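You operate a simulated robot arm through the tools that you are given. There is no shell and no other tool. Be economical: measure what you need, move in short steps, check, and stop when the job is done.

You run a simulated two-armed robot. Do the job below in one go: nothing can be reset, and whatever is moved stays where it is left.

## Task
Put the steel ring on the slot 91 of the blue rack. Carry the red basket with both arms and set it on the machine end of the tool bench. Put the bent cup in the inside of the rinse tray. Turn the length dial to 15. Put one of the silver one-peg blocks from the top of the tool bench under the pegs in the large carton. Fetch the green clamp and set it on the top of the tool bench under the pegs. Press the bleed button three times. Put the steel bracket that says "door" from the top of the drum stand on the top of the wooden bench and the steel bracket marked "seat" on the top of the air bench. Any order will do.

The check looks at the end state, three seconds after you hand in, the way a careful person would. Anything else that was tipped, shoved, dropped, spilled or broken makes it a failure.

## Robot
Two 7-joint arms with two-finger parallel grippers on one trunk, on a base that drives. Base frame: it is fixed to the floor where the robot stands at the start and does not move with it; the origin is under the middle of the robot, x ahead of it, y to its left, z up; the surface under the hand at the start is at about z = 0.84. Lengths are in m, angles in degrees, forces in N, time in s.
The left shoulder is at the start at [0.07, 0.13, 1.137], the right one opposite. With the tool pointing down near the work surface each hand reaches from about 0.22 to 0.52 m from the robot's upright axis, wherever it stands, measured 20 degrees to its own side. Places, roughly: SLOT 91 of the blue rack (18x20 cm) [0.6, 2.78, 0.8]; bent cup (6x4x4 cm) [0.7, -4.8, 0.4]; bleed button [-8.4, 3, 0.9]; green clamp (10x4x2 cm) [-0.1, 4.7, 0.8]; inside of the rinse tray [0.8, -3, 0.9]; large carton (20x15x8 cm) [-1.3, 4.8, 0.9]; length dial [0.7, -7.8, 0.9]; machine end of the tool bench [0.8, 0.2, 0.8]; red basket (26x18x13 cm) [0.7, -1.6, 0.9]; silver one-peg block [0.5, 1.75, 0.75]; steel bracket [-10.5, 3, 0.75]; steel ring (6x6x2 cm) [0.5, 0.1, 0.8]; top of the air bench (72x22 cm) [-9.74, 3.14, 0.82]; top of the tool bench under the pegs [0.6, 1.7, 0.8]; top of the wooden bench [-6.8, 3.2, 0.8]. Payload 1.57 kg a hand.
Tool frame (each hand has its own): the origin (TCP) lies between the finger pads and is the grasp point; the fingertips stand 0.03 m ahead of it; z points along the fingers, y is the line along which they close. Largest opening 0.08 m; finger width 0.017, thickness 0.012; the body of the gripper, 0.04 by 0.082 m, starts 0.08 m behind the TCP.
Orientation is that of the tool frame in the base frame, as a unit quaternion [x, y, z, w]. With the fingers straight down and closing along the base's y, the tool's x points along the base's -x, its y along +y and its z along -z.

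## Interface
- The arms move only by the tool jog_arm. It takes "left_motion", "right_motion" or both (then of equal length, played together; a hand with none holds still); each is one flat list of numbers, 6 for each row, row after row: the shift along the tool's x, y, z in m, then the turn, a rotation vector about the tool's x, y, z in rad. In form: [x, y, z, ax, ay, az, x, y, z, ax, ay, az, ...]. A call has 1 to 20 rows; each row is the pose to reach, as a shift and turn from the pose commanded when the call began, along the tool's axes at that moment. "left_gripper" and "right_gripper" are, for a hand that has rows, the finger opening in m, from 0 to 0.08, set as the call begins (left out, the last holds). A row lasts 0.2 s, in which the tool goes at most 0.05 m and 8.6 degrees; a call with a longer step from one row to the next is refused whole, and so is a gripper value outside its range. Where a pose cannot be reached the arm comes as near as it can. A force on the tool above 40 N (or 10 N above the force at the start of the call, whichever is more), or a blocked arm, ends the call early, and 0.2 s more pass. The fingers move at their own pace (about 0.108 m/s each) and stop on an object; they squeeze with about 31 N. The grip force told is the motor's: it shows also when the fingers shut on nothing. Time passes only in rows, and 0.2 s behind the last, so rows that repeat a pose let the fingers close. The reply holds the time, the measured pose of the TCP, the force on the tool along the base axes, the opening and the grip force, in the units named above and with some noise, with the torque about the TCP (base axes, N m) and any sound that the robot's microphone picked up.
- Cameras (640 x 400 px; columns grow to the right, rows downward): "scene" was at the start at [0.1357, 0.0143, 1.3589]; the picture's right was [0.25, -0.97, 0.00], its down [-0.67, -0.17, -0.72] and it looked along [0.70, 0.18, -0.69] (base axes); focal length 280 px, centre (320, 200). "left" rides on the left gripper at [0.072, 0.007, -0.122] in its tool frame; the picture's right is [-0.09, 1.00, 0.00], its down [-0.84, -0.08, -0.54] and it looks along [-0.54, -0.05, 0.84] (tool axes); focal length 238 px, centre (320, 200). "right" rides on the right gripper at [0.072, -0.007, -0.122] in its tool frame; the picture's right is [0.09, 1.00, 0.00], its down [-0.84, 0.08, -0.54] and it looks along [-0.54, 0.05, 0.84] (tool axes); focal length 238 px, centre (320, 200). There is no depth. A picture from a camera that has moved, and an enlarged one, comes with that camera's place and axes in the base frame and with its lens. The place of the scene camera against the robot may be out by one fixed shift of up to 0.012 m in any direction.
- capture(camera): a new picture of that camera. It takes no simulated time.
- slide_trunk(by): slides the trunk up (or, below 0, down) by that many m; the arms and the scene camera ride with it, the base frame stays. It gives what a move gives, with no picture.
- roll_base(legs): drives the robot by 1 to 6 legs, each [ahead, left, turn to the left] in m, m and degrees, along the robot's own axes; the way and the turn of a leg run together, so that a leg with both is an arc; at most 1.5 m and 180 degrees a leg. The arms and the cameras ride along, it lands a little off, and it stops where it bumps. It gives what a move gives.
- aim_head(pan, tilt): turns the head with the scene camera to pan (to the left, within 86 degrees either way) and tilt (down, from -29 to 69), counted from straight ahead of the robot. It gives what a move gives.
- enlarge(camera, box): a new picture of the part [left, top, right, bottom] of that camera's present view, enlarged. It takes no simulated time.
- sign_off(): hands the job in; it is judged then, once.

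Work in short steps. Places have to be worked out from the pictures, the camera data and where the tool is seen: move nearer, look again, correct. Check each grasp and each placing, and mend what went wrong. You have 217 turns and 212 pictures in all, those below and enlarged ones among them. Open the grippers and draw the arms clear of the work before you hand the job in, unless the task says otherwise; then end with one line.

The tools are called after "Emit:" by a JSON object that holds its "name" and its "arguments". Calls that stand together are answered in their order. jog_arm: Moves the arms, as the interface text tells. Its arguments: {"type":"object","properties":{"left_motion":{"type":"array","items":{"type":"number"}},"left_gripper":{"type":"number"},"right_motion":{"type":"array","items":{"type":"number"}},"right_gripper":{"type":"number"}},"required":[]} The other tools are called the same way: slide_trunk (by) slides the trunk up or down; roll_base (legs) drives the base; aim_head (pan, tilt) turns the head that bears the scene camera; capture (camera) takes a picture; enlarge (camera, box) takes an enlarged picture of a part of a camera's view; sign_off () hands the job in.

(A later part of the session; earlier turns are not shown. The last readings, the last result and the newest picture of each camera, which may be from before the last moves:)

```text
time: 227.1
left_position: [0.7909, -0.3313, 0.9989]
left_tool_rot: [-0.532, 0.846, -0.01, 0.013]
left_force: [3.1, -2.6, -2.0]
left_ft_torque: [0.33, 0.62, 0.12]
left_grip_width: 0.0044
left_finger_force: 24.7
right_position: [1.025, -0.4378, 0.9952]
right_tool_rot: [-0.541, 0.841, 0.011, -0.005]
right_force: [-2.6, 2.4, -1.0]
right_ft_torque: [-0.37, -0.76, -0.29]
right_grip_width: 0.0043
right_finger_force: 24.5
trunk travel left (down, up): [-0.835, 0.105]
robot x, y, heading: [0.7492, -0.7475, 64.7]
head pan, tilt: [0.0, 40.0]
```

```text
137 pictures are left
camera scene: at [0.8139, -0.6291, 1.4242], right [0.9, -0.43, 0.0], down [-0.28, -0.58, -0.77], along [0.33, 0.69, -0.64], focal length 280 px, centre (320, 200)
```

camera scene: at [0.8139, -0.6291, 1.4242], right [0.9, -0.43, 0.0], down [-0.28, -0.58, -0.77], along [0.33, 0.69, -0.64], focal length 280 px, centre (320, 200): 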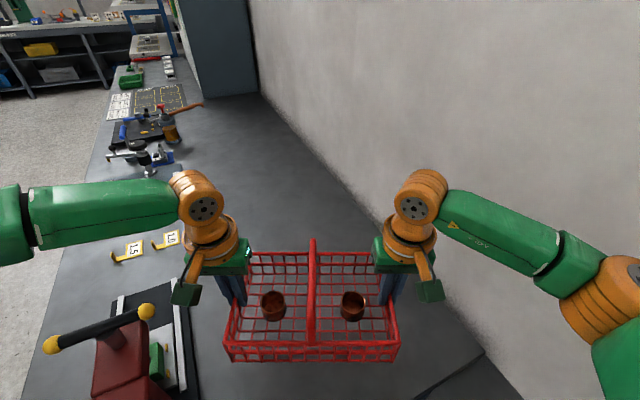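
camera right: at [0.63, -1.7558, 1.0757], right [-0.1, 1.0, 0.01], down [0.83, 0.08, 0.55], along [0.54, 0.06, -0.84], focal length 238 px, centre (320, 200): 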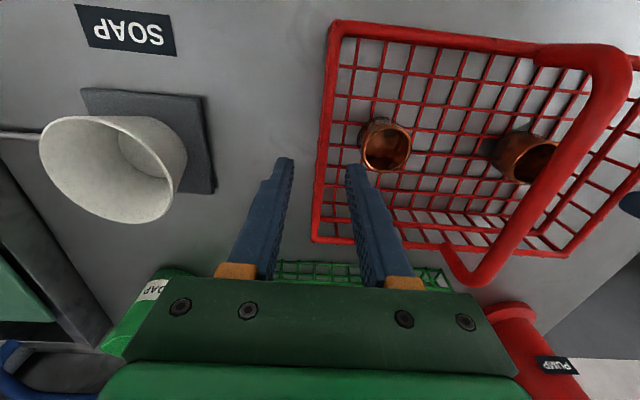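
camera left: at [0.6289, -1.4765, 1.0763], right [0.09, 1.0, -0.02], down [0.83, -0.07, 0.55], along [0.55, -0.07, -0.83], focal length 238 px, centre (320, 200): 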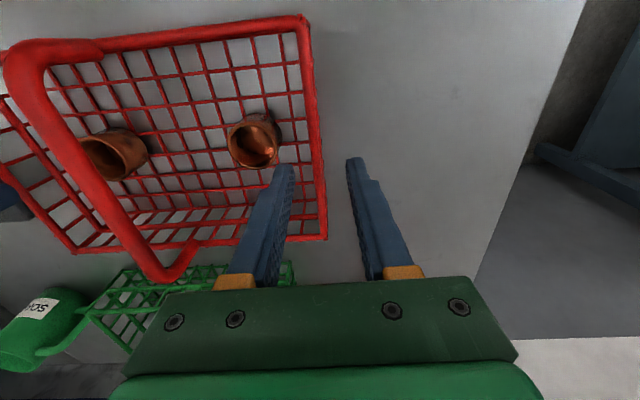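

Clear. Lower another 7.5 cm.

Emit:
{"name": "slide_trunk", "arguments": {"by": -0.075}}

Emit:
{"name": "capture", "arguments": {"camera": "scene"}}

```text
time: 228.2
left_position: [0.7918, -0.331, 0.9243]
left_tool_rot: [-0.532, 0.847, -0.01, 0.013]
left_force: [2.4, -2.4, -1.0]
left_ft_torque: [0.32, 0.71, 0.1]
left_grip_width: 0.0042
left_finger_force: 25.9
right_position: [1.0259, -0.4377, 0.9209]
right_tool_rot: [-0.541, 0.841, 0.011, -0.006]
right_force: [-2.4, 1.5, -1.3]
right_ft_torque: [-0.33, -0.73, -0.27]
right_grip_width: 0.0042
right_finger_force: 24.5
trunk travel left (down, up): [-0.76, 0.18]
robot x, y, heading: [0.7489, -0.7471, 64.6]
head pan, tilt: [0.0, 40.0]
```

```text
136 pictures are left
camera scene: at [0.8139, -0.6292, 1.3491], right [0.9, -0.43, 0.0], down [-0.28, -0.58, -0.77], along [0.33, 0.69, -0.64], focal length 280 px, centre (320, 200)
```

scene: 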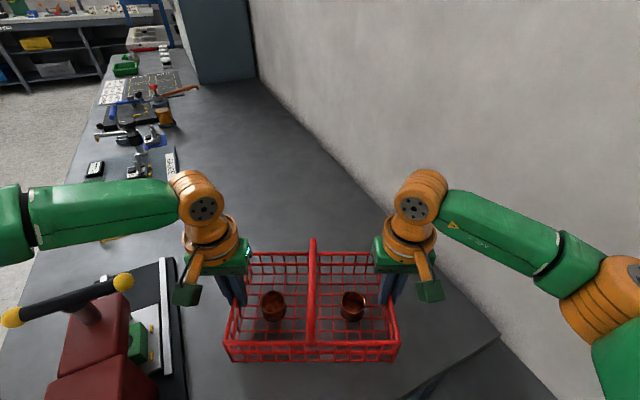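

Nearly there; lower 1.5 cm and read forces.

Emit:
{"name": "slide_trunk", "arguments": {"by": -0.016}}

```text
time: 228.9
left_position: [0.7902, -0.3334, 0.909]
left_tool_rot: [-0.532, 0.847, -0.01, 0.014]
left_force: [2.4, -2.2, 0.3]
left_ft_torque: [0.61, 0.51, 0.1]
left_grip_width: 0.0045
left_finger_force: 24.6
right_position: [1.0243, -0.4377, 0.9051]
right_tool_rot: [-0.54, 0.841, 0.012, -0.005]
right_force: [-2.3, 2.1, 1.9]
right_ft_torque: [-0.09, -0.87, -0.25]
right_grip_width: 0.0043
right_finger_force: 24.9
trunk travel left (down, up): [-0.744, 0.196]
robot x, y, heading: [0.7519, -0.746, 64.9]
head pan, tilt: [0.0, 40.0]
```

The basket has touched down. Open both hands and rise straight up with the trunk.

Emit:
{"name": "jog_arm", "arguments": {"left_motion": [0, 0, 0, 0, 0, 0, 0, 0, 0, 0, 0, 0, 0, 0, 0, 0, 0, 0], "right_motion": [0, 0, 0, 0, 0, 0, 0, 0, 0, 0, 0, 0, 0, 0, 0, 0, 0, 0], "left_gripper": 0.03, "right_gripper": 0.03}}

Emit:
{"name": "slide_trunk", "arguments": {"by": 0.16}}

Emit:
{"name": "capture", "arguments": {"camera": "scene"}}

Emit:
{"name": "capture", "arguments": {"camera": "right"}}

```text
time: 229.7
left_position: [0.7902, -0.3312, 0.9089]
left_tool_rot: [-0.532, 0.847, -0.009, 0.013]
left_force: [-0.2, 0.6, 0.2]
left_ft_torque: [0.0, 0.03, -0.03]
left_grip_width: 0.0302
left_finger_force: 0.0
right_position: [1.0252, -0.4366, 0.904]
right_tool_rot: [-0.54, 0.841, 0.012, -0.005]
right_force: [-0.2, 0.6, 0.3]
right_ft_torque: [-0.01, 0.0, 0.0]
right_grip_width: 0.0297
right_finger_force: 0.2
trunk travel left (down, up): [-0.744, 0.196]
robot x, y, heading: [0.7499, -0.7472, 64.6]
head pan, tilt: [0.0, 40.0]
```

```text
time: 231.5
left_position: [0.7899, -0.3315, 1.0688]
left_tool_rot: [-0.532, 0.847, -0.009, 0.013]
left_force: [-0.1, 0.8, 0.4]
left_ft_torque: [-0.01, 0.03, 0.03]
left_grip_width: 0.0297
left_finger_force: 0.2
right_position: [1.0247, -0.4382, 1.0648]
right_tool_rot: [-0.54, 0.842, 0.011, -0.005]
right_force: [-0.8, 0.2, -0.5]
right_ft_torque: [-0.01, 0.01, 0.01]
right_grip_width: 0.0301
right_finger_force: 0.0
trunk travel left (down, up): [-0.904, 0.036]
robot x, y, heading: [0.7493, -0.7459, 64.9]
head pan, tilt: [0.0, 40.0]
```

```text
135 pictures are left
camera scene: at [0.8137, -0.6297, 1.4932], right [0.9, -0.43, 0.0], down [-0.27, -0.58, -0.77], along [0.33, 0.69, -0.64], focal length 280 px, centre (320, 200)
```

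scene: 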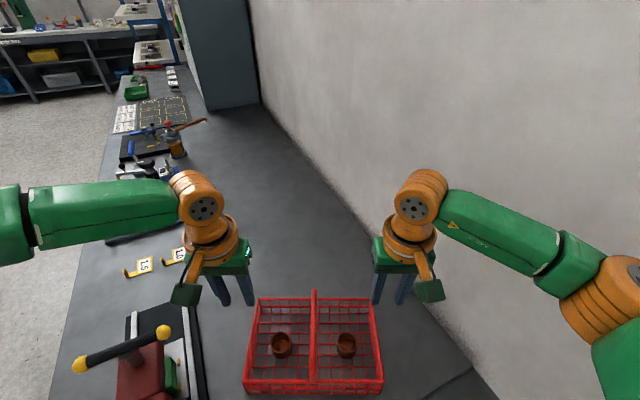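

```text
134 pictures are left
camera right: at [1.0047, -0.5078, 1.1854], right [-0.94, 0.33, 0.02], down [0.29, 0.79, 0.55], along [0.16, 0.52, -0.84], focal length 238 px, centre (320, 200)
```

right: 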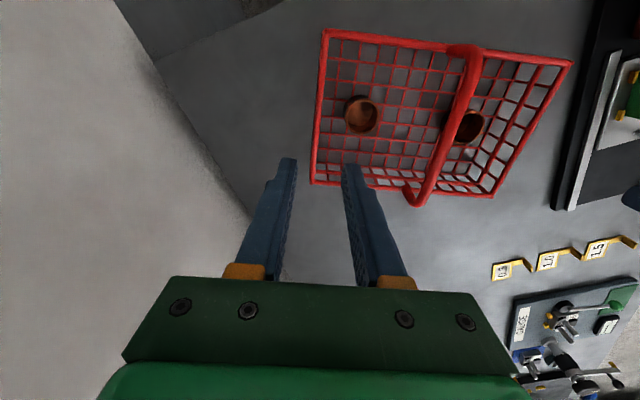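

Basket sits on the bench. I reverse out of the gap the way I came and drive to the bent cup's place (y≈-4.8).

Emit:
{"name": "roll_base", "arguments": {"legs": [[-0.263, -0.123, 0], [-0.424, 0.906, 0], [0, 0, -64.9], [0, -1.5, 0], [0, -1.5, 0], [0, -0.75, 0]]}}

Emit:
{"name": "aim_head", "arguments": {"pan": 0, "tilt": 40}}

Emit:
{"name": "capture", "arguments": {"camera": "scene"}}

```text
time: 258.8
left_position: [0.1873, -4.6207, 1.0675]
left_tool_rot: [-0.004, 1.0, -0.015, 0.006]
left_force: [0.3, 0.2, 0.1]
left_ft_torque: [0.02, 0.04, -0.01]
left_grip_width: 0.03
left_finger_force: 0.1
right_position: [0.1958, -4.8771, 1.0646]
right_tool_rot: [-0.013, 1.0, 0.012, 0.001]
right_force: [-0.3, -0.2, 0.1]
right_ft_torque: [-0.01, -0.03, -0.02]
right_grip_width: 0.0301
right_finger_force: 0.1
trunk travel left (down, up): [-0.904, 0.036]
robot x, y, heading: [-0.1975, -4.7675, 1.1]
head pan, tilt: [0.0, 40.0]
```

```text
time: 259.4
left_position: [0.187, -4.622, 1.0668]
left_tool_rot: [-0.003, 1.0, -0.015, 0.006]
left_force: [0.4, 0.5, 0.4]
left_ft_torque: [-0.02, 0.0, -0.02]
left_grip_width: 0.0301
left_finger_force: 0.1
right_position: [0.1954, -4.8772, 1.065]
right_tool_rot: [-0.013, 1.0, 0.012, 0.001]
right_force: [-0.3, 0.2, 0.2]
right_ft_torque: [-0.01, 0.02, 0.0]
right_grip_width: 0.0298
right_finger_force: 0.1
trunk travel left (down, up): [-0.904, 0.036]
robot x, y, heading: [-0.2012, -4.7625, 0.9]
head pan, tilt: [0.0, 40.0]
```

```text
133 pictures are left
camera scene: at [-0.062, -4.7704, 1.4932], right [0.01, -1.0, 0.0], down [-0.64, -0.01, -0.77], along [0.77, 0.01, -0.64], focal length 280 px, centre (320, 200)
```

scene: 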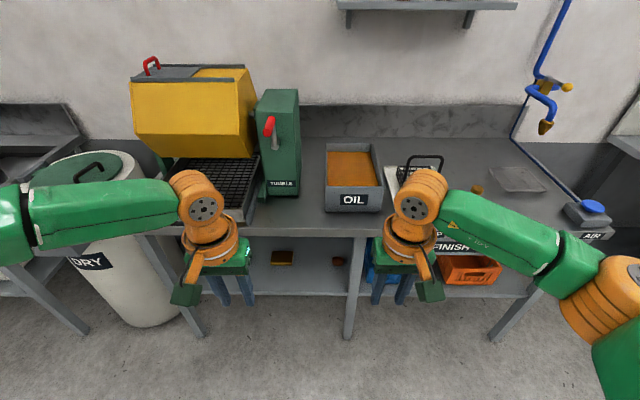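

The cup stands on the under-shelf right by the post. I zoom in.

Emit:
{"name": "enlarge", "arguments": {"camera": "scene", "box": [250, 225, 390, 310]}}

Emit:
{"name": "slide_trunk", "arguments": {"by": -0.5}}

Emit:
{"name": "aim_head", "arguments": {"pan": 0, "tilt": 25}}

Emit:
{"name": "capture", "arguments": {"camera": "scene"}}

```text
4.57 times, centred on (320, 268) of scene
camera zoom: at [-0.062, -4.7704, 1.4932], right [0.01, -1.0, 0.0], down [-0.64, -0.01, -0.77], along [0.77, 0.01, -0.64], focal length 1282 px, centre (320, -109)
```

zoom: 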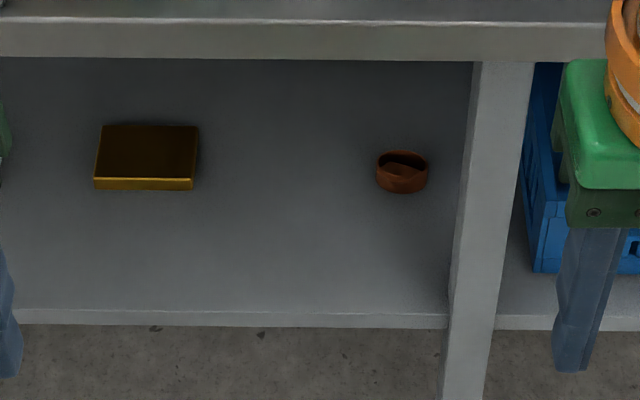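

```text
refused: -0.5 is not a number from -0.4 to 0.4
```

```text
time: 260.1
left_position: [0.1871, -4.621, 1.0686]
left_tool_rot: [-0.003, 1.0, -0.015, 0.006]
left_force: [0.3, -0.6, -0.5]
left_ft_torque: [-0.01, -0.02, 0.01]
left_grip_width: 0.0301
left_finger_force: 0.1
right_position: [0.1965, -4.8777, 1.0646]
right_tool_rot: [-0.013, 1.0, 0.012, 0.001]
right_force: [-0.3, 0.8, -0.5]
right_ft_torque: [0.0, 0.04, -0.03]
right_grip_width: 0.0302
right_finger_force: 0.1
trunk travel left (down, up): [-0.904, 0.036]
robot x, y, heading: [-0.2015, -4.7651, 0.8]
head pan, tilt: [0.0, 25.0]
```

```text
131 pictures are left
camera scene: at [-0.0549, -4.7708, 1.5165], right [0.01, -1.0, 0.0], down [-0.42, -0.01, -0.91], along [0.91, 0.01, -0.42], focal length 280 px, centre (320, 200)
```

scene: 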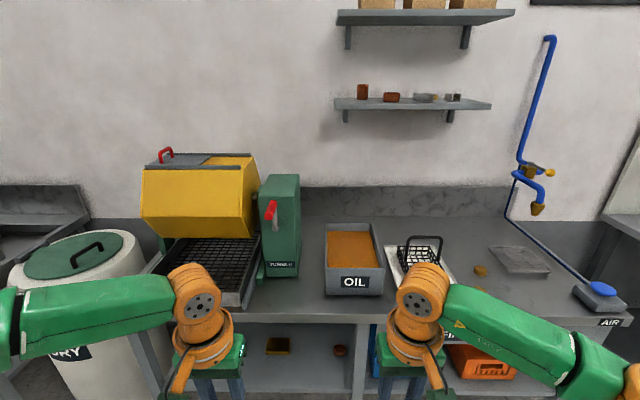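

The cup sits near [0.76, -4.84, 0.41] on the shelf. I tilt the left hand 45° forward, retract the right hand, and lower the trunk.

Emit:
{"name": "jog_arm", "arguments": {"left_motion": [0, 0, 0, 0, -0.13, 0, 0, 0, 0, 0, -0.26, 0, 0, 0, 0, 0, -0.39, 0, 0, 0, 0, 0, -0.52, 0, 0, 0, 0, 0, -0.65, 0, 0, 0, 0.0, 0, -0.78, 0, 0, 0, 0.0, 0, -0.785, 0], "right_motion": [0.03, -0.02, 0, 0, 0, 0, 0.06, -0.04, 0, 0, 0, 0, 0.09, -0.06, 0, 0, 0, 0, 0.12, -0.08, 0, 0, 0, 0, 0.15, -0.1, 0, 0, 0, 0, 0.18, -0.1, 0, 0, 0, 0, 0.18, -0.1, 0, 0, 0, 0], "left_gripper": 0.065}}

Emit:
{"name": "slide_trunk", "arguments": {"by": -0.35}}

Emit:
{"name": "slide_trunk", "arguments": {"by": -0.35}}

Emit:
{"name": "aim_head", "arguments": {"pan": 0, "tilt": 20}}

Emit:
{"name": "capture", "arguments": {"camera": "scene"}}

```text
time: 261.8
left_position: [0.1885, -4.6206, 1.0683]
left_tool_rot: [-0.009, 0.921, -0.012, 0.389]
left_force: [-0.3, -0.6, 0.1]
left_ft_torque: [0.0, 0.0, 0.02]
left_grip_width: 0.065
left_finger_force: 0.1
right_position: [0.0384, -4.9888, 1.0617]
right_tool_rot: [-0.014, 1.0, 0.013, 0.001]
right_force: [-0.2, 0.8, 0.2]
right_ft_torque: [0.03, 0.01, 0.01]
right_grip_width: 0.0299
right_finger_force: 0.0
right hand out of reach, approached as far as the arm can: row 6, 7
trunk travel left (down, up): [-0.904, 0.036]
robot x, y, heading: [-0.202, -4.7659, 0.7]
head pan, tilt: [0.0, 25.0]
```

```text
time: 265.2
left_position: [0.187, -4.621, 0.7175]
left_tool_rot: [-0.008, 0.921, -0.013, 0.389]
left_force: [-0.4, -0.2, -0.5]
left_ft_torque: [-0.02, -0.01, 0.0]
left_grip_width: 0.0647
left_finger_force: 0.1
right_position: [0.0373, -4.9875, 0.7126]
right_tool_rot: [-0.013, 1.0, 0.012, 0.001]
right_force: [0.6, -0.3, 0.2]
right_ft_torque: [-0.02, -0.02, -0.02]
right_grip_width: 0.0299
right_finger_force: 0.2
trunk travel left (down, up): [-0.554, 0.386]
robot x, y, heading: [-0.2017, -4.7647, 0.9]
head pan, tilt: [0.0, 25.0]
```

```text
time: 268.6
left_position: [0.1873, -4.6215, 0.3692]
left_tool_rot: [-0.01, 0.921, -0.011, 0.389]
left_force: [0.6, 0.1, -0.1]
left_ft_torque: [0.0, 0.0, 0.0]
left_grip_width: 0.0648
left_finger_force: 0.0
right_position: [0.0386, -4.9884, 0.3614]
right_tool_rot: [-0.012, 1.0, 0.013, 0.002]
right_force: [0.1, 0.3, -0.5]
right_ft_torque: [0.02, 0.01, 0.01]
right_grip_width: 0.0299
right_finger_force: 0.3
trunk travel left (down, up): [-0.204, 0.736]
robot x, y, heading: [-0.2059, -4.7649, 0.9]
head pan, tilt: [0.0, 25.0]
```

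```text
time: 269.2
left_position: [0.1865, -4.6202, 0.3688]
left_tool_rot: [-0.008, 0.921, -0.012, 0.389]
left_force: [0.1, 0.3, -0.5]
left_ft_torque: [-0.02, -0.01, 0.02]
left_grip_width: 0.0652
left_finger_force: 0.0
right_position: [0.0377, -4.9888, 0.3615]
right_tool_rot: [-0.013, 1.0, 0.013, 0.003]
right_force: [-0.9, -0.9, -0.8]
right_ft_torque: [0.0, 0.0, -0.02]
right_grip_width: 0.0301
right_finger_force: 0.0
trunk travel left (down, up): [-0.204, 0.736]
robot x, y, heading: [-0.2042, -4.7681, 0.9]
head pan, tilt: [0.0, 20.0]
```

```text
130 pictures are left
camera scene: at [-0.0541, -4.7709, 0.8246], right [0.01, -1.0, 0.0], down [-0.34, 0.0, -0.94], along [0.94, 0.01, -0.34], focal length 280 px, centre (320, 200)
```

scene: 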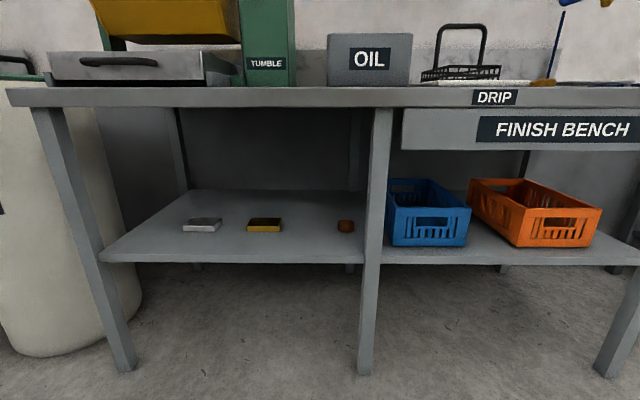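

Shelf top z≈0.45, front x≈0.58; the post is just right of the cup. I will come in with heading -20° so the hand clears the post.

Emit:
{"name": "slide_trunk", "arguments": {"by": 0.17}}

Emit:
{"name": "roll_base", "arguments": {"legs": [[0.33, -0.02, 0], [0, 0, -20.9], [0.05, 0, 0]]}}

Emit:
{"name": "capture", "arguments": {"camera": "left"}}

```text
time: 271.2
left_position: [0.1863, -4.6213, 0.5382]
left_tool_rot: [-0.009, 0.921, -0.012, 0.388]
left_force: [-0.3, -0.1, -0.7]
left_ft_torque: [0.02, 0.02, 0.0]
left_grip_width: 0.0649
left_finger_force: 0.1
right_position: [0.0367, -4.9887, 0.5311]
right_tool_rot: [-0.013, 1.0, 0.012, 0.002]
right_force: [0.2, 0.1, 0.4]
right_ft_torque: [0.0, 0.0, 0.02]
right_grip_width: 0.03
right_finger_force: 0.1
trunk travel left (down, up): [-0.374, 0.566]
robot x, y, heading: [-0.198, -4.7614, 0.6]
head pan, tilt: [0.0, 20.0]
```

```text
time: 275.0
left_position: [0.593, -4.8001, 0.5373]
left_tool_rot: [0.157, 0.908, -0.081, 0.381]
left_force: [0.5, 0.0, 0.7]
left_ft_torque: [0.04, -0.01, 0.01]
left_grip_width: 0.0652
left_finger_force: 0.1
right_position: [0.3226, -5.091, 0.5331]
right_tool_rot: [0.166, 0.986, 0.013, 0.004]
right_force: [0.2, 0.5, -0.2]
right_ft_torque: [-0.02, -0.01, -0.03]
right_grip_width: 0.03
right_finger_force: 0.0
trunk travel left (down, up): [-0.374, 0.566]
robot x, y, heading: [0.1755, -4.8022, -19.9]
head pan, tilt: [0.0, 20.0]
```

```text
129 pictures are left
camera left: at [0.4655, -4.745, 0.5714], right [0.41, 0.91, 0.04], down [0.17, -0.11, 0.98], along [0.9, -0.39, -0.2], focal length 238 px, centre (320, 200)
```

left: 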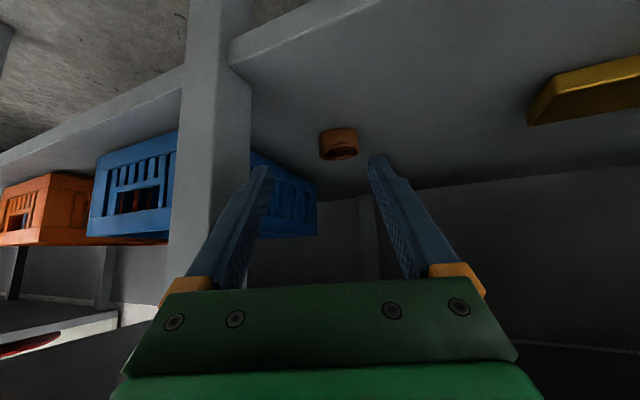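

Cup at about [0.735, -4.836], shelf z≈0.415. I lower 6 cm and advance 9 cm along the heading.

Emit:
{"name": "slide_trunk", "arguments": {"by": -0.06}}

Emit:
{"name": "roll_base", "arguments": {"legs": [[0.08, 0.01, 0]]}}

Emit:
{"name": "capture", "arguments": {"camera": "left"}}

Emit:
{"name": "capture", "arguments": {"camera": "scene"}}

```text
time: 276.0
left_position: [0.5933, -4.8003, 0.4784]
left_tool_rot: [0.157, 0.908, -0.081, 0.379]
left_force: [-0.1, 0.6, 0.0]
left_ft_torque: [-0.02, -0.01, 0.0]
left_grip_width: 0.0651
left_finger_force: 0.2
right_position: [0.3227, -5.0911, 0.4724]
right_tool_rot: [0.166, 0.986, 0.013, 0.004]
right_force: [0.3, 0.5, -0.1]
right_ft_torque: [-0.01, 0.01, -0.02]
right_grip_width: 0.0299
right_finger_force: 0.1
trunk travel left (down, up): [-0.314, 0.626]
robot x, y, heading: [0.1766, -4.8006, -20.1]
head pan, tilt: [0.0, 20.0]
```

```text
time: 277.1
left_position: [0.6719, -4.8188, 0.4784]
left_tool_rot: [0.157, 0.908, -0.082, 0.38]
left_force: [0.2, -0.1, -0.8]
left_ft_torque: [-0.04, -0.06, 0.03]
left_grip_width: 0.0653
left_finger_force: 0.0
right_position: [0.4016, -5.1091, 0.4731]
right_tool_rot: [0.167, 0.986, 0.012, 0.003]
right_force: [0.0, 0.3, 0.8]
right_ft_torque: [0.0, 0.02, 0.0]
right_grip_width: 0.0302
right_finger_force: 0.1
trunk travel left (down, up): [-0.314, 0.626]
robot x, y, heading: [0.2557, -4.816, -19.5]
head pan, tilt: [0.0, 20.0]
```

```text
128 pictures are left
camera left: at [0.5442, -4.7627, 0.5115], right [0.41, 0.91, 0.04], down [0.17, -0.11, 0.98], along [0.9, -0.39, -0.2], focal length 238 px, centre (320, 200)
```

left: 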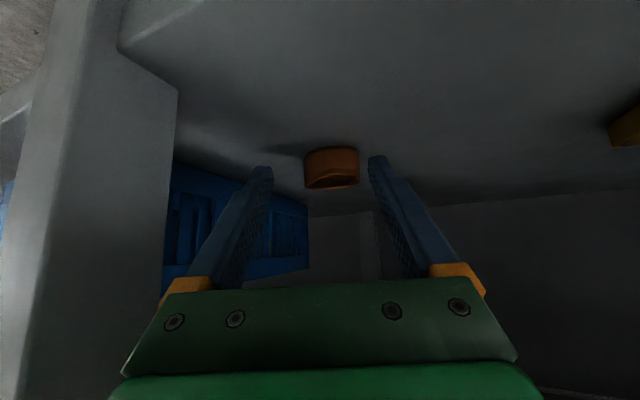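

```text
127 pictures are left
camera scene: at [0.3954, -4.8717, 0.9346], right [-0.34, -0.94, 0.0], down [-0.32, 0.12, -0.94], along [0.88, -0.32, -0.34], focal length 280 px, centre (320, 200)
```

scene: 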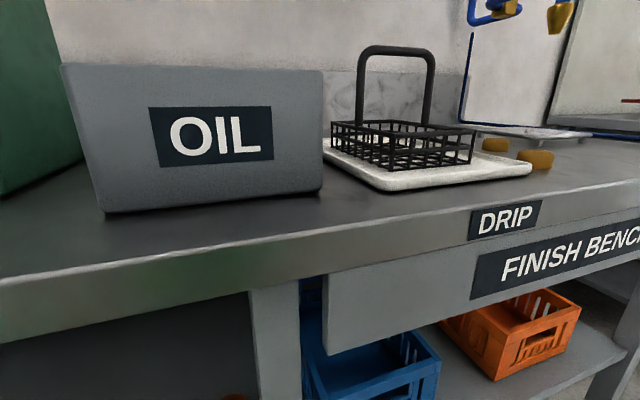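

Cup at [0.742, -4.837]; I slide the open fingers around it.

Emit:
{"name": "jog_arm", "arguments": {"left_motion": [-0.011, 0.0055, 0.023, 0, 0, 0, -0.022, 0.0055, 0.046, 0, 0, 0, -0.0318, 0.0055, 0.07, 0, 0, 0, -0.0318, 0.0055, 0.07, 0, 0, 0]}}

Emit:
{"name": "capture", "arguments": {"camera": "left"}}

```text
time: 278.1
left_position: [0.7395, -4.8367, 0.4537]
left_tool_rot: [0.157, 0.908, -0.082, 0.38]
left_force: [0.9, -0.4, -0.3]
left_ft_torque: [0.0, 0.01, 0.03]
left_grip_width: 0.065
left_finger_force: 0.0
left hand out of reach, approached as far as the arm can: row 3, 4
right_position: [0.4017, -5.1103, 0.4717]
right_tool_rot: [0.166, 0.986, 0.013, 0.003]
right_force: [0.1, 0.2, -0.7]
right_ft_torque: [-0.01, 0.02, -0.03]
right_grip_width: 0.0302
right_finger_force: 0.1
trunk travel left (down, up): [-0.314, 0.626]
robot x, y, heading: [0.2572, -4.8174, -19.5]
head pan, tilt: [0.0, 20.0]
```

```text
126 pictures are left
camera left: at [0.6132, -4.7811, 0.488], right [0.41, 0.91, 0.04], down [0.17, -0.11, 0.98], along [0.9, -0.39, -0.2], focal length 238 px, centre (320, 200)
```

left: 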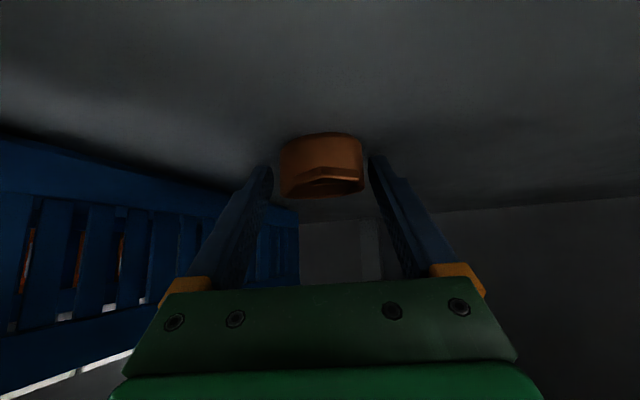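

The cup is between the pads. Close and lift slightly.

Emit:
{"name": "jog_arm", "arguments": {"left_motion": [0, 0, 0, 0, 0, 0, 0, 0, 0, 0, 0, 0, 0, 0, 0, 0, 0, 0], "left_gripper": 0.0}}

Emit:
{"name": "slide_trunk", "arguments": {"by": 0.03}}

Emit:
{"name": "capture", "arguments": {"camera": "left"}}

```text
time: 278.9
left_position: [0.741, -4.8359, 0.4548]
left_tool_rot: [0.157, 0.908, -0.082, 0.38]
left_force: [0.3, -0.6, -0.3]
left_ft_torque: [0.03, -0.01, -0.01]
left_grip_width: 0.0489
left_finger_force: 30.7
right_position: [0.402, -5.1096, 0.4727]
right_tool_rot: [0.167, 0.986, 0.011, 0.003]
right_force: [-0.7, 0.6, 0.3]
right_ft_torque: [0.0, 0.0, 0.0]
right_grip_width: 0.0302
right_finger_force: 0.0
trunk travel left (down, up): [-0.314, 0.626]
robot x, y, heading: [0.2544, -4.8178, -19.9]
head pan, tilt: [0.0, 20.0]
```

```text
time: 279.6
left_position: [0.734, -4.8352, 0.4656]
left_tool_rot: [0.155, 0.913, -0.081, 0.369]
left_force: [0.0, 0.3, -0.3]
left_ft_torque: [-0.01, 0.01, 0.01]
left_grip_width: 0.0486
left_finger_force: 30.9
right_position: [0.3997, -5.1084, 0.4937]
right_tool_rot: [0.166, 0.986, 0.01, 0.002]
right_force: [-0.6, -0.3, 0.0]
right_ft_torque: [0.0, -0.01, 0.01]
right_grip_width: 0.0298
right_finger_force: 0.0
trunk travel left (down, up): [-0.344, 0.596]
robot x, y, heading: [0.2511, -4.8166, -20.0]
head pan, tilt: [0.0, 20.0]
```

```text
125 pictures are left
camera left: at [0.6075, -4.7797, 0.5024], right [0.41, 0.91, 0.03], down [0.19, -0.12, 0.97], along [0.89, -0.39, -0.22], focal length 238 px, centre (320, 200)
```

left: 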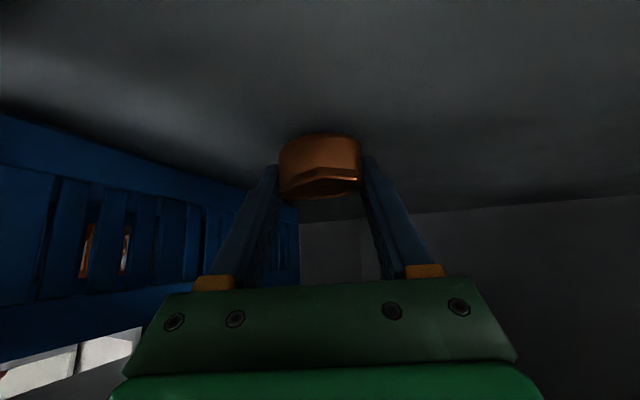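

The lift was partly blocked—something of the left arm presses the bench underside. I lower back 1.5 cm and withdraw straight backward.

Emit:
{"name": "slide_trunk", "arguments": {"by": -0.015}}

Emit:
{"name": "capture", "arguments": {"camera": "left"}}

```text
time: 280.2
left_position: [0.7401, -4.8361, 0.4683]
left_tool_rot: [0.157, 0.909, -0.081, 0.378]
left_force: [-0.4, -0.4, -0.3]
left_ft_torque: [0.0, 0.01, -0.01]
left_grip_width: 0.0486
left_finger_force: 31.3
right_position: [0.4026, -5.1085, 0.488]
right_tool_rot: [0.167, 0.986, 0.012, 0.004]
right_force: [-0.4, -0.5, 0.2]
right_ft_torque: [0.02, -0.02, 0.0]
right_grip_width: 0.0299
right_finger_force: 0.1
trunk travel left (down, up): [-0.329, 0.611]
robot x, y, heading: [0.2557, -4.819, -20.2]
head pan, tilt: [0.0, 20.0]
```

```text
124 pictures are left
camera left: at [0.6136, -4.7803, 0.5031], right [0.41, 0.91, 0.04], down [0.17, -0.11, 0.98], along [0.9, -0.39, -0.2], focal length 238 px, centre (320, 200)
```

left: 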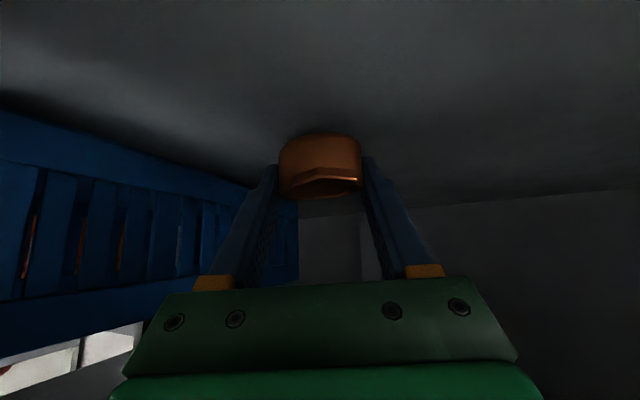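

Free again with the cup 1.4 cm off the shelf. I withdraw backward along the heading.

Emit:
{"name": "roll_base", "arguments": {"legs": [[-0.1, 0, 0], [-0.35, 0, 0]]}}

Emit:
{"name": "capture", "arguments": {"camera": "scene"}}

```text
time: 283.3
left_position: [0.3177, -4.6815, 0.4687]
left_tool_rot: [0.155, 0.908, -0.081, 0.38]
left_force: [-0.7, 1.1, 0.2]
left_ft_torque: [-0.02, 0.01, 0.02]
left_grip_width: 0.0483
left_finger_force: 31.2
right_position: [-0.0198, -4.9561, 0.4875]
right_tool_rot: [0.165, 0.986, 0.012, 0.003]
right_force: [-0.2, 0.0, 0.3]
right_ft_torque: [0.03, -0.01, -0.01]
right_grip_width: 0.0297
right_finger_force: 0.1
trunk travel left (down, up): [-0.329, 0.611]
robot x, y, heading: [-0.1688, -4.669, -19.7]
head pan, tilt: [0.0, 20.0]
```

```text
123 pictures are left
camera scene: at [-0.0273, -4.7188, 0.9497], right [-0.34, -0.94, 0.0], down [-0.32, 0.12, -0.94], along [0.88, -0.32, -0.34], focal length 280 px, centre (320, 200)
```

scene: 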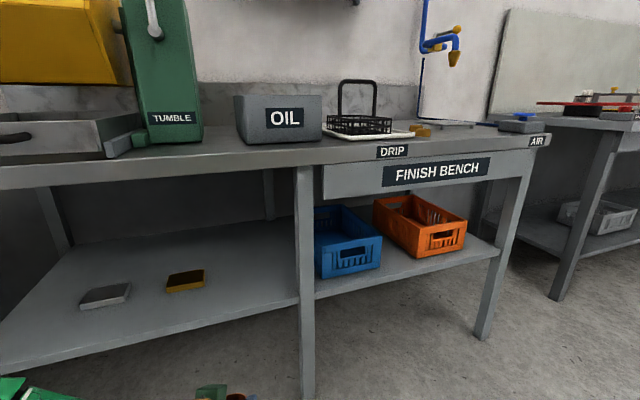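

All intact. I raise the trunk, turn straight and drive to the rinse tray.

Emit:
{"name": "slide_trunk", "arguments": {"by": 0.4}}

Emit:
{"name": "slide_trunk", "arguments": {"by": 0.2}}

Emit:
{"name": "roll_base", "arguments": {"legs": [[0, 0, 19.7], [-0.05, 1.5, 0]]}}

Emit:
{"name": "aim_head", "arguments": {"pan": 0, "tilt": 35}}

Emit:
{"name": "capture", "arguments": {"camera": "scene"}}

```text
time: 287.1
left_position: [0.3189, -4.6827, 0.8699]
left_tool_rot: [0.156, 0.908, -0.082, 0.38]
left_force: [-0.2, 0.9, -0.3]
left_ft_torque: [-0.01, 0.01, 0.02]
left_grip_width: 0.0452
left_finger_force: 30.7
right_position: [-0.0203, -4.956, 0.8866]
right_tool_rot: [0.165, 0.986, 0.013, 0.004]
right_force: [-0.4, -0.3, 0.6]
right_ft_torque: [-0.03, -0.01, -0.01]
right_grip_width: 0.0299
right_finger_force: 0.1
trunk travel left (down, up): [-0.729, 0.211]
robot x, y, heading: [-0.1687, -4.662, -19.5]
head pan, tilt: [0.0, 20.0]
```

```text
time: 289.3
left_position: [0.3174, -4.6826, 1.0695]
left_tool_rot: [0.155, 0.908, -0.081, 0.38]
left_force: [0.1, 0.3, 0.5]
left_ft_torque: [0.02, 0.01, -0.01]
left_grip_width: 0.0452
left_finger_force: 30.8
right_position: [-0.021, -4.9558, 1.0864]
right_tool_rot: [0.165, 0.986, 0.012, 0.004]
right_force: [0.2, -0.2, 0.0]
right_ft_torque: [0.02, 0.01, -0.01]
right_grip_width: 0.0299
right_finger_force: 0.1
trunk travel left (down, up): [-0.929, 0.011]
robot x, y, heading: [-0.1666, -4.6651, -19.9]
head pan, tilt: [0.0, 20.0]
```

```text
refused: leg 2 is longer than a leg can be; nothing moved
```

```text
time: 290.0
left_position: [0.3181, -4.6835, 1.0697]
left_tool_rot: [0.155, 0.908, -0.081, 0.38]
left_force: [-0.1, -0.9, -0.1]
left_ft_torque: [0.03, 0.03, -0.01]
left_grip_width: 0.0453
left_finger_force: 31.1
right_position: [-0.0195, -4.9556, 1.0868]
right_tool_rot: [0.166, 0.986, 0.013, 0.004]
right_force: [-0.2, 0.1, -0.3]
right_ft_torque: [0.0, 0.03, -0.01]
right_grip_width: 0.0302
right_finger_force: 0.0
trunk travel left (down, up): [-0.929, 0.011]
robot x, y, heading: [-0.1698, -4.6658, -19.6]
head pan, tilt: [0.0, 35.0]
```

```text
122 pictures are left
camera scene: at [-0.0316, -4.7172, 1.5259], right [-0.34, -0.94, 0.0], down [-0.54, 0.19, -0.82], along [0.77, -0.28, -0.57], focal length 280 px, centre (320, 200)
```

scene: 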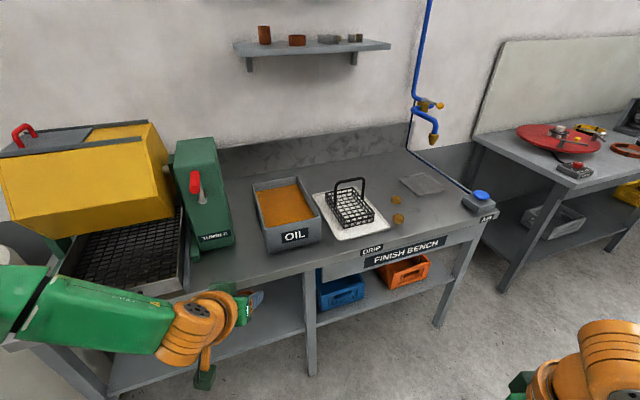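

The grip width dropped slightly; I check the cup, then drive.

Emit:
{"name": "capture", "arguments": {"camera": "left"}}

Emit:
{"name": "roll_base", "arguments": {"legs": [[0, 0, 19.7], [0, 1.45, 0], [0, 0.1, 0]]}}

Emit:
{"name": "capture", "arguments": {"camera": "scene"}}

```text
121 pictures are left
camera left: at [0.1907, -4.6277, 1.103], right [0.4, 0.91, 0.04], down [0.17, -0.11, 0.98], along [0.9, -0.39, -0.2], focal length 238 px, centre (320, 200)
```

left: 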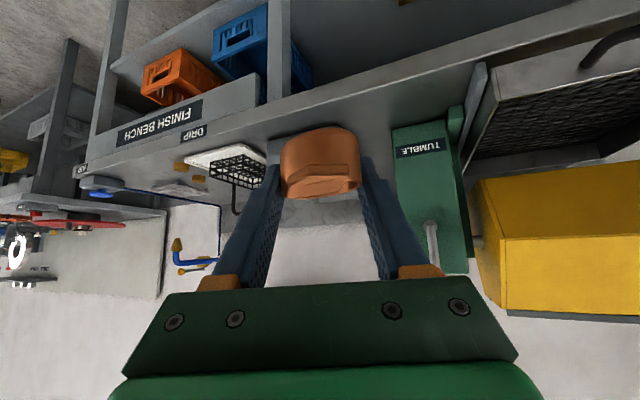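

```text
time: 299.0
left_position: [0.2944, -2.9799, 1.0705]
left_tool_rot: [0.0, 0.922, -0.013, 0.388]
left_force: [0.2, -0.1, -0.4]
left_ft_torque: [0.0, 0.01, 0.03]
left_grip_width: 0.045
left_finger_force: 30.9
right_position: [0.0689, -3.3499, 1.0857]
right_tool_rot: [-0.006, 1.0, 0.016, 0.002]
right_force: [-1.0, 0.7, -0.3]
right_ft_torque: [0.05, 0.0, -0.01]
right_grip_width: 0.0301
right_finger_force: 0.0
trunk travel left (down, up): [-0.929, 0.011]
robot x, y, heading: [-0.1675, -3.1178, 0.1]
head pan, tilt: [0.0, 35.0]
```

```text
120 pictures are left
camera scene: at [-0.0243, -3.1343, 1.5258], right [0.0, -1.0, -0.01], down [-0.57, 0.01, -0.82], along [0.82, 0.0, -0.57], focal length 280 px, centre (320, 200)
```

scene: 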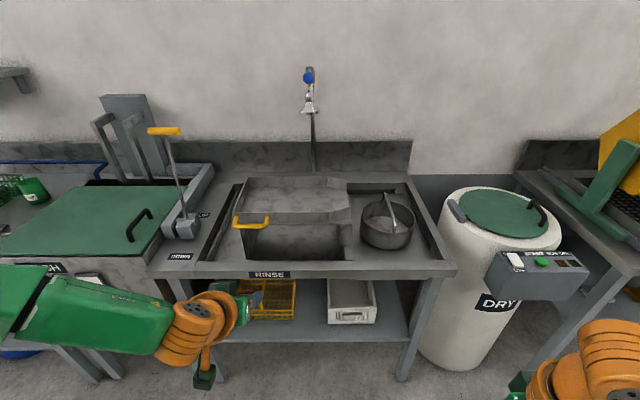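

Emit:
{"name": "enlarge", "arguments": {"camera": "scene", "box": [180, 110, 460, 290]}}

```text
2.22 times, centred on (320, 200) of scene
camera zoom: at [-0.0243, -3.1343, 1.5258], right [0.0, -1.0, -0.01], down [-0.57, 0.01, -0.82], along [0.82, 0.0, -0.57], focal length 623 px, centre (320, 200)
```

zoom: 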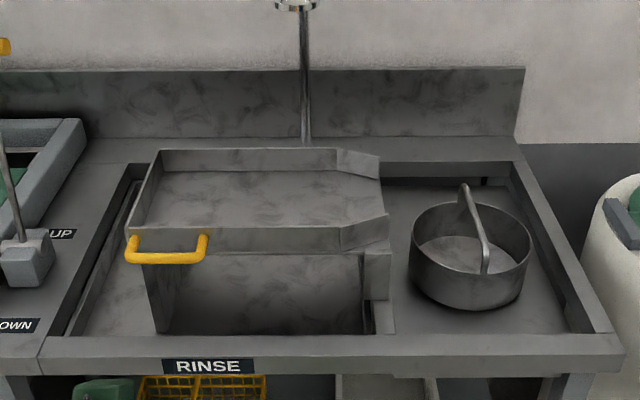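

The rinse tray is the raised, handled pan, roughly x 0.73–0.96, y -3.17…-2.86. I drive nearer and look with the left camera.

Emit:
{"name": "roll_base", "arguments": {"legs": [[0.34, -0.06, 0]]}}

Emit:
{"name": "aim_head", "arguments": {"pan": 15, "tilt": 50}}

Emit:
{"name": "capture", "arguments": {"camera": "scene"}}

Emit:
{"name": "capture", "arguments": {"camera": "left"}}

```text
time: 301.3
left_position: [0.629, -3.0359, 1.0707]
left_tool_rot: [-0.001, 0.921, -0.016, 0.389]
left_force: [0.1, 0.1, -1.1]
left_ft_torque: [0.03, -0.03, -0.02]
left_grip_width: 0.0453
left_finger_force: 30.7
right_position: [0.402, -3.4052, 1.0877]
right_tool_rot: [-0.005, 1.0, 0.012, 0.004]
right_force: [0.4, -0.5, -0.1]
right_ft_torque: [0.0, -0.03, 0.0]
right_grip_width: 0.0301
right_finger_force: 0.0
trunk travel left (down, up): [-0.929, 0.011]
robot x, y, heading: [0.1715, -3.1766, -0.4]
head pan, tilt: [0.0, 35.0]
```

```text
time: 302.0
left_position: [0.6312, -3.0366, 1.0697]
left_tool_rot: [-0.001, 0.921, -0.015, 0.389]
left_force: [-0.6, -0.2, 0.3]
left_ft_torque: [-0.04, -0.01, 0.02]
left_grip_width: 0.0451
left_finger_force: 31.4
right_position: [0.4053, -3.4064, 1.0865]
right_tool_rot: [-0.004, 1.0, 0.013, 0.002]
right_force: [-0.4, 0.6, 0.0]
right_ft_torque: [-0.02, -0.04, 0.0]
right_grip_width: 0.0298
right_finger_force: 0.1
trunk travel left (down, up): [-0.929, 0.011]
robot x, y, heading: [0.1683, -3.1801, -0.4]
head pan, tilt: [15.0, 50.0]
```

```text
118 pictures are left
camera scene: at [0.2986, -3.1672, 1.5041], right [0.25, -0.97, 0.0], down [-0.74, -0.19, -0.64], along [0.62, 0.16, -0.77], focal length 280 px, centre (320, 200)
```

scene: 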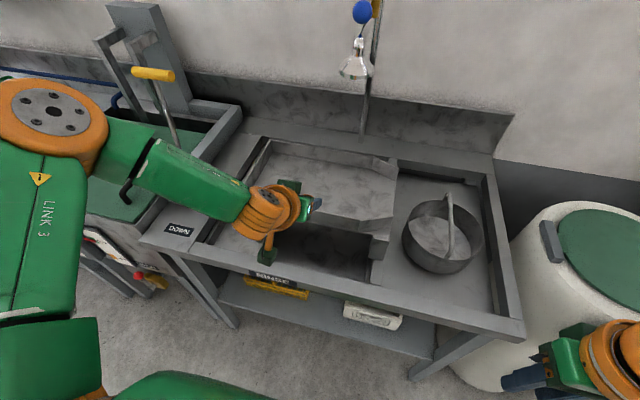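

```text
117 pictures are left
camera left: at [0.4938, -3.0263, 1.1031], right [0.08, 1.0, 0.04], down [0.2, -0.05, 0.98], along [0.98, -0.07, -0.2], focal length 238 px, centre (320, 200)
```

left: 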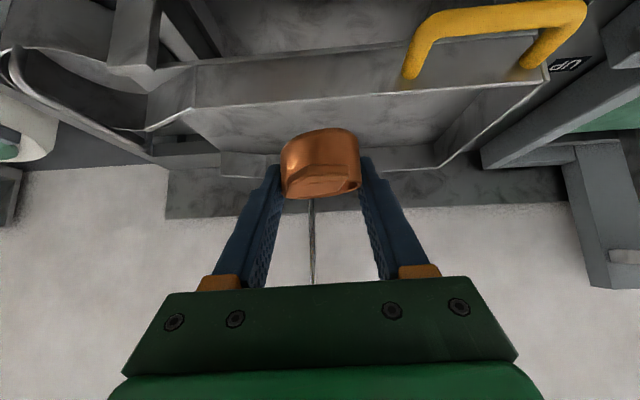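

I reduce the tilt to ~35° for better rim clearance and advance 15 cm over the tray.

Emit:
{"name": "jog_arm", "arguments": {"left_motion": [0, 0, 0, 0, 0.095, 0, 0, 0, 0, 0, 0.19, 0, 0, 0, 0, 0, 0.19, 0]}}

Emit:
{"name": "roll_base", "arguments": {"legs": [[0.15, 0, 0.4]]}}

Emit:
{"name": "capture", "arguments": {"camera": "left"}}

Emit:
{"name": "capture", "arguments": {"camera": "scene"}}

```text
time: 302.8
left_position: [0.6314, -3.0364, 1.0688]
left_tool_rot: [0.001, 0.955, -0.016, 0.298]
left_force: [0.1, 0.0, 0.0]
left_ft_torque: [0.03, -0.03, 0.0]
left_grip_width: 0.0453
left_finger_force: 30.9
right_position: [0.405, -3.4059, 1.0866]
right_tool_rot: [-0.004, 1.0, 0.011, 0.001]
right_force: [-0.6, 1.1, -0.3]
right_ft_torque: [0.01, -0.02, 0.02]
right_grip_width: 0.03
right_finger_force: 0.0
trunk travel left (down, up): [-0.929, 0.011]
robot x, y, heading: [0.167, -3.1787, -0.1]
head pan, tilt: [15.0, 50.0]
```

```text
time: 304.2
left_position: [0.7773, -3.0332, 1.0713]
left_tool_rot: [-0.002, 0.954, -0.015, 0.301]
left_force: [-0.1, 0.4, -1.2]
left_ft_torque: [0.01, 0.03, -0.01]
left_grip_width: 0.045
left_finger_force: 31.1
right_position: [0.5536, -3.4055, 1.0878]
right_tool_rot: [-0.008, 1.0, 0.012, 0.003]
right_force: [-0.2, -0.8, -0.4]
right_ft_torque: [0.02, -0.05, -0.01]
right_grip_width: 0.03
right_finger_force: 0.1
trunk travel left (down, up): [-0.929, 0.011]
robot x, y, heading: [0.3188, -3.1803, 0.3]
head pan, tilt: [15.0, 50.0]
```

```text
116 pictures are left
camera left: at [0.6482, -3.0235, 1.1295], right [0.08, 1.0, 0.02], down [0.37, -0.05, 0.93], along [0.92, -0.07, -0.38], focal length 238 px, centre (320, 200)
```

left: 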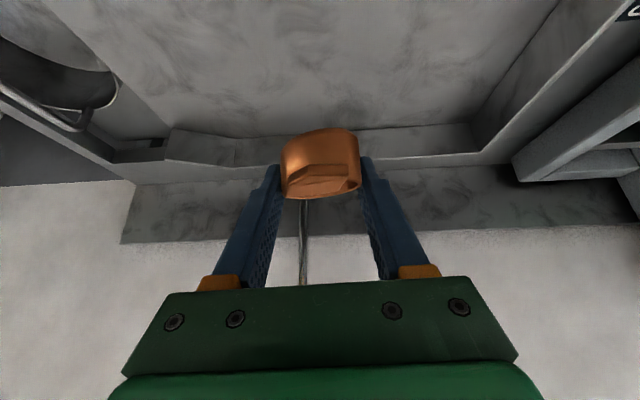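

```text
115 pictures are left
camera scene: at [0.444, -3.1666, 1.5045], right [0.26, -0.97, 0.0], down [-0.74, -0.2, -0.65], along [0.62, 0.17, -0.76], focal length 280 px, centre (320, 200)
```

scene: 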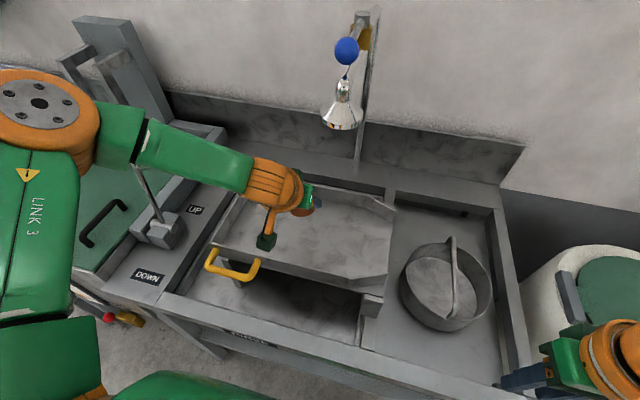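

Tray floor z≈0.90, rim ≈0.96. I lower by 11 cm and check.

Emit:
{"name": "slide_trunk", "arguments": {"by": -0.11}}

Emit:
{"name": "capture", "arguments": {"camera": "left"}}

Emit:
{"name": "capture", "arguments": {"camera": "scene"}}

```text
time: 305.6
left_position: [0.7812, -3.0325, 0.9588]
left_tool_rot: [-0.002, 0.954, -0.014, 0.299]
left_force: [0.1, -0.2, -0.9]
left_ft_torque: [-0.02, -0.01, 0.0]
left_grip_width: 0.045
left_finger_force: 31.3
right_position: [0.5565, -3.4046, 0.9761]
right_tool_rot: [-0.008, 1.0, 0.013, 0.001]
right_force: [0.8, -0.4, 0.1]
right_ft_torque: [0.0, 0.01, 0.0]
right_grip_width: 0.0301
right_finger_force: 0.1
trunk travel left (down, up): [-0.819, 0.121]
robot x, y, heading: [0.3204, -3.1819, 0.2]
head pan, tilt: [15.0, 50.0]
```

```text
114 pictures are left
camera left: at [0.6517, -3.0234, 1.0183], right [0.08, 1.0, 0.02], down [0.38, -0.05, 0.92], along [0.92, -0.07, -0.38], focal length 238 px, centre (320, 200)
```

left: 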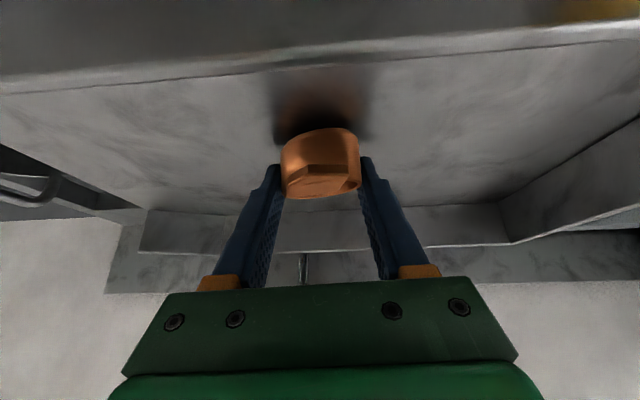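

```text
113 pictures are left
camera scene: at [0.4488, -3.1665, 1.3941], right [0.26, -0.97, 0.0], down [-0.74, -0.2, -0.64], along [0.62, 0.17, -0.77], focal length 280 px, centre (320, 200)
```

scene: 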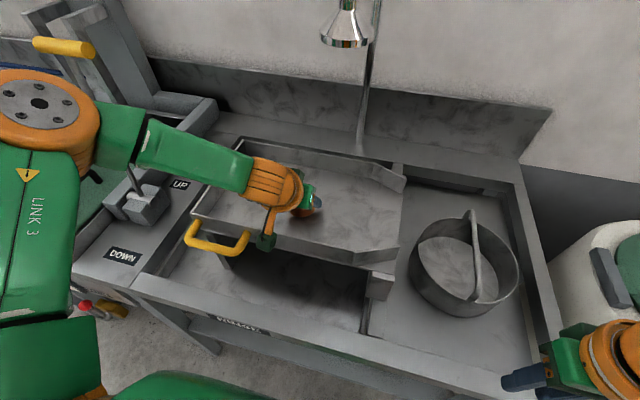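

Shadow shows it nearly down; elbow clear of the lever. Lower in small steps.

Emit:
{"name": "slide_trunk", "arguments": {"by": -0.014}}

Emit:
{"name": "capture", "arguments": {"camera": "left"}}

```text
time: 306.2
left_position: [0.7827, -3.0343, 0.9538]
left_tool_rot: [-0.001, 0.95, -0.014, 0.311]
left_force: [-5.8, -0.7, 16.3]
left_ft_torque: [-0.02, 0.04, 0.02]
left_grip_width: 0.045
left_finger_force: 30.4
right_position: [0.5537, -3.4056, 0.9665]
right_tool_rot: [-0.008, 1.0, 0.013, 0.003]
right_force: [0.0, 0.2, 0.5]
right_ft_torque: [0.0, 0.04, 0.02]
right_grip_width: 0.03
right_finger_force: 0.0
trunk travel left (down, up): [-0.807, 0.133]
robot x, y, heading: [0.3187, -3.1842, 0.2]
head pan, tilt: [15.0, 50.0]
stopped: the force on the tool passed its limit at 46 N (the readings are from after the stop); the commanded pose is now the measured one
```

```text
112 pictures are left
camera left: at [0.6514, -3.024, 1.0108], right [0.08, 1.0, 0.03], down [0.35, -0.05, 0.93], along [0.93, -0.07, -0.36], focal length 238 px, centre (320, 200)
```

left: 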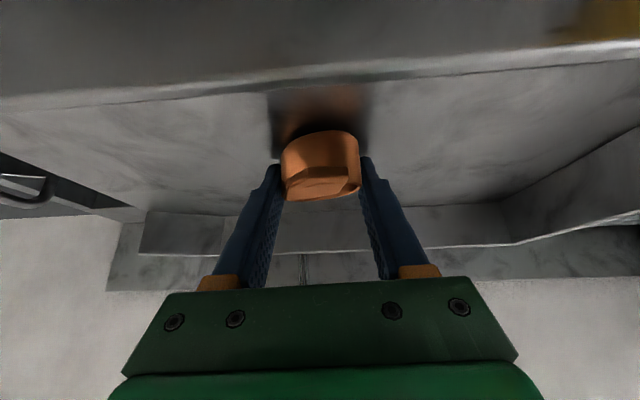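

Contact felt. I ease off 3 mm and open.

Emit:
{"name": "slide_trunk", "arguments": {"by": 0.004}}

Emit:
{"name": "jog_arm", "arguments": {"left_motion": [0, 0, 0, 0, 0, 0, 0, 0, 0, 0, 0, 0, 0, 0, 0, 0, 0, 0], "left_gripper": 0.075}}

Emit:
{"name": "capture", "arguments": {"camera": "left"}}

```text
time: 306.7
left_position: [0.7851, -3.0316, 0.956]
left_tool_rot: [-0.002, 0.952, -0.013, 0.306]
left_force: [0.3, 0.2, 1.1]
left_ft_torque: [0.0, -0.05, 0.01]
left_grip_width: 0.0453
left_finger_force: 31.6
right_position: [0.5574, -3.4044, 0.9693]
right_tool_rot: [-0.008, 1.0, 0.013, 0.002]
right_force: [0.1, -0.5, -1.0]
right_ft_torque: [-0.02, -0.01, 0.03]
right_grip_width: 0.0301
right_finger_force: 0.1
trunk travel left (down, up): [-0.811, 0.129]
robot x, y, heading: [0.319, -3.1786, 0.1]
head pan, tilt: [15.0, 50.0]
```

```text
time: 307.5
left_position: [0.7853, -3.0335, 0.9551]
left_tool_rot: [-0.001, 0.952, -0.014, 0.307]
left_force: [0.1, 0.5, 0.2]
left_ft_torque: [0.02, -0.02, 0.03]
left_grip_width: 0.0747
left_finger_force: 0.1
right_position: [0.5581, -3.4045, 0.9677]
right_tool_rot: [-0.008, 1.0, 0.013, 0.001]
right_force: [0.4, 0.2, -0.6]
right_ft_torque: [0.0, -0.01, 0.0]
right_grip_width: 0.0302
right_finger_force: 0.0
trunk travel left (down, up): [-0.811, 0.129]
robot x, y, heading: [0.3205, -3.182, 0.5]
head pan, tilt: [15.0, 50.0]
```

```text
111 pictures are left
camera left: at [0.6547, -3.0231, 1.0125], right [0.08, 1.0, 0.03], down [0.36, -0.05, 0.93], along [0.93, -0.07, -0.36], focal length 238 px, centre (320, 200)
```

left: 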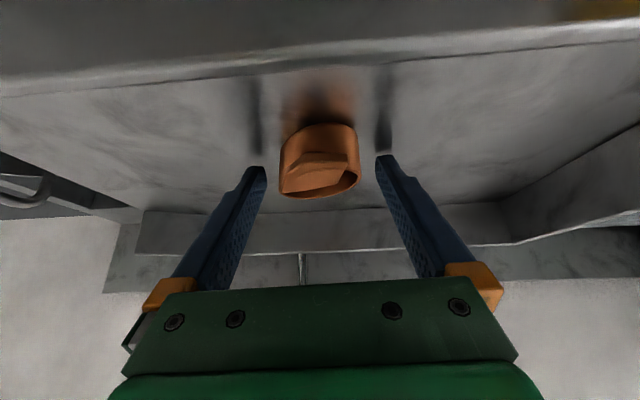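

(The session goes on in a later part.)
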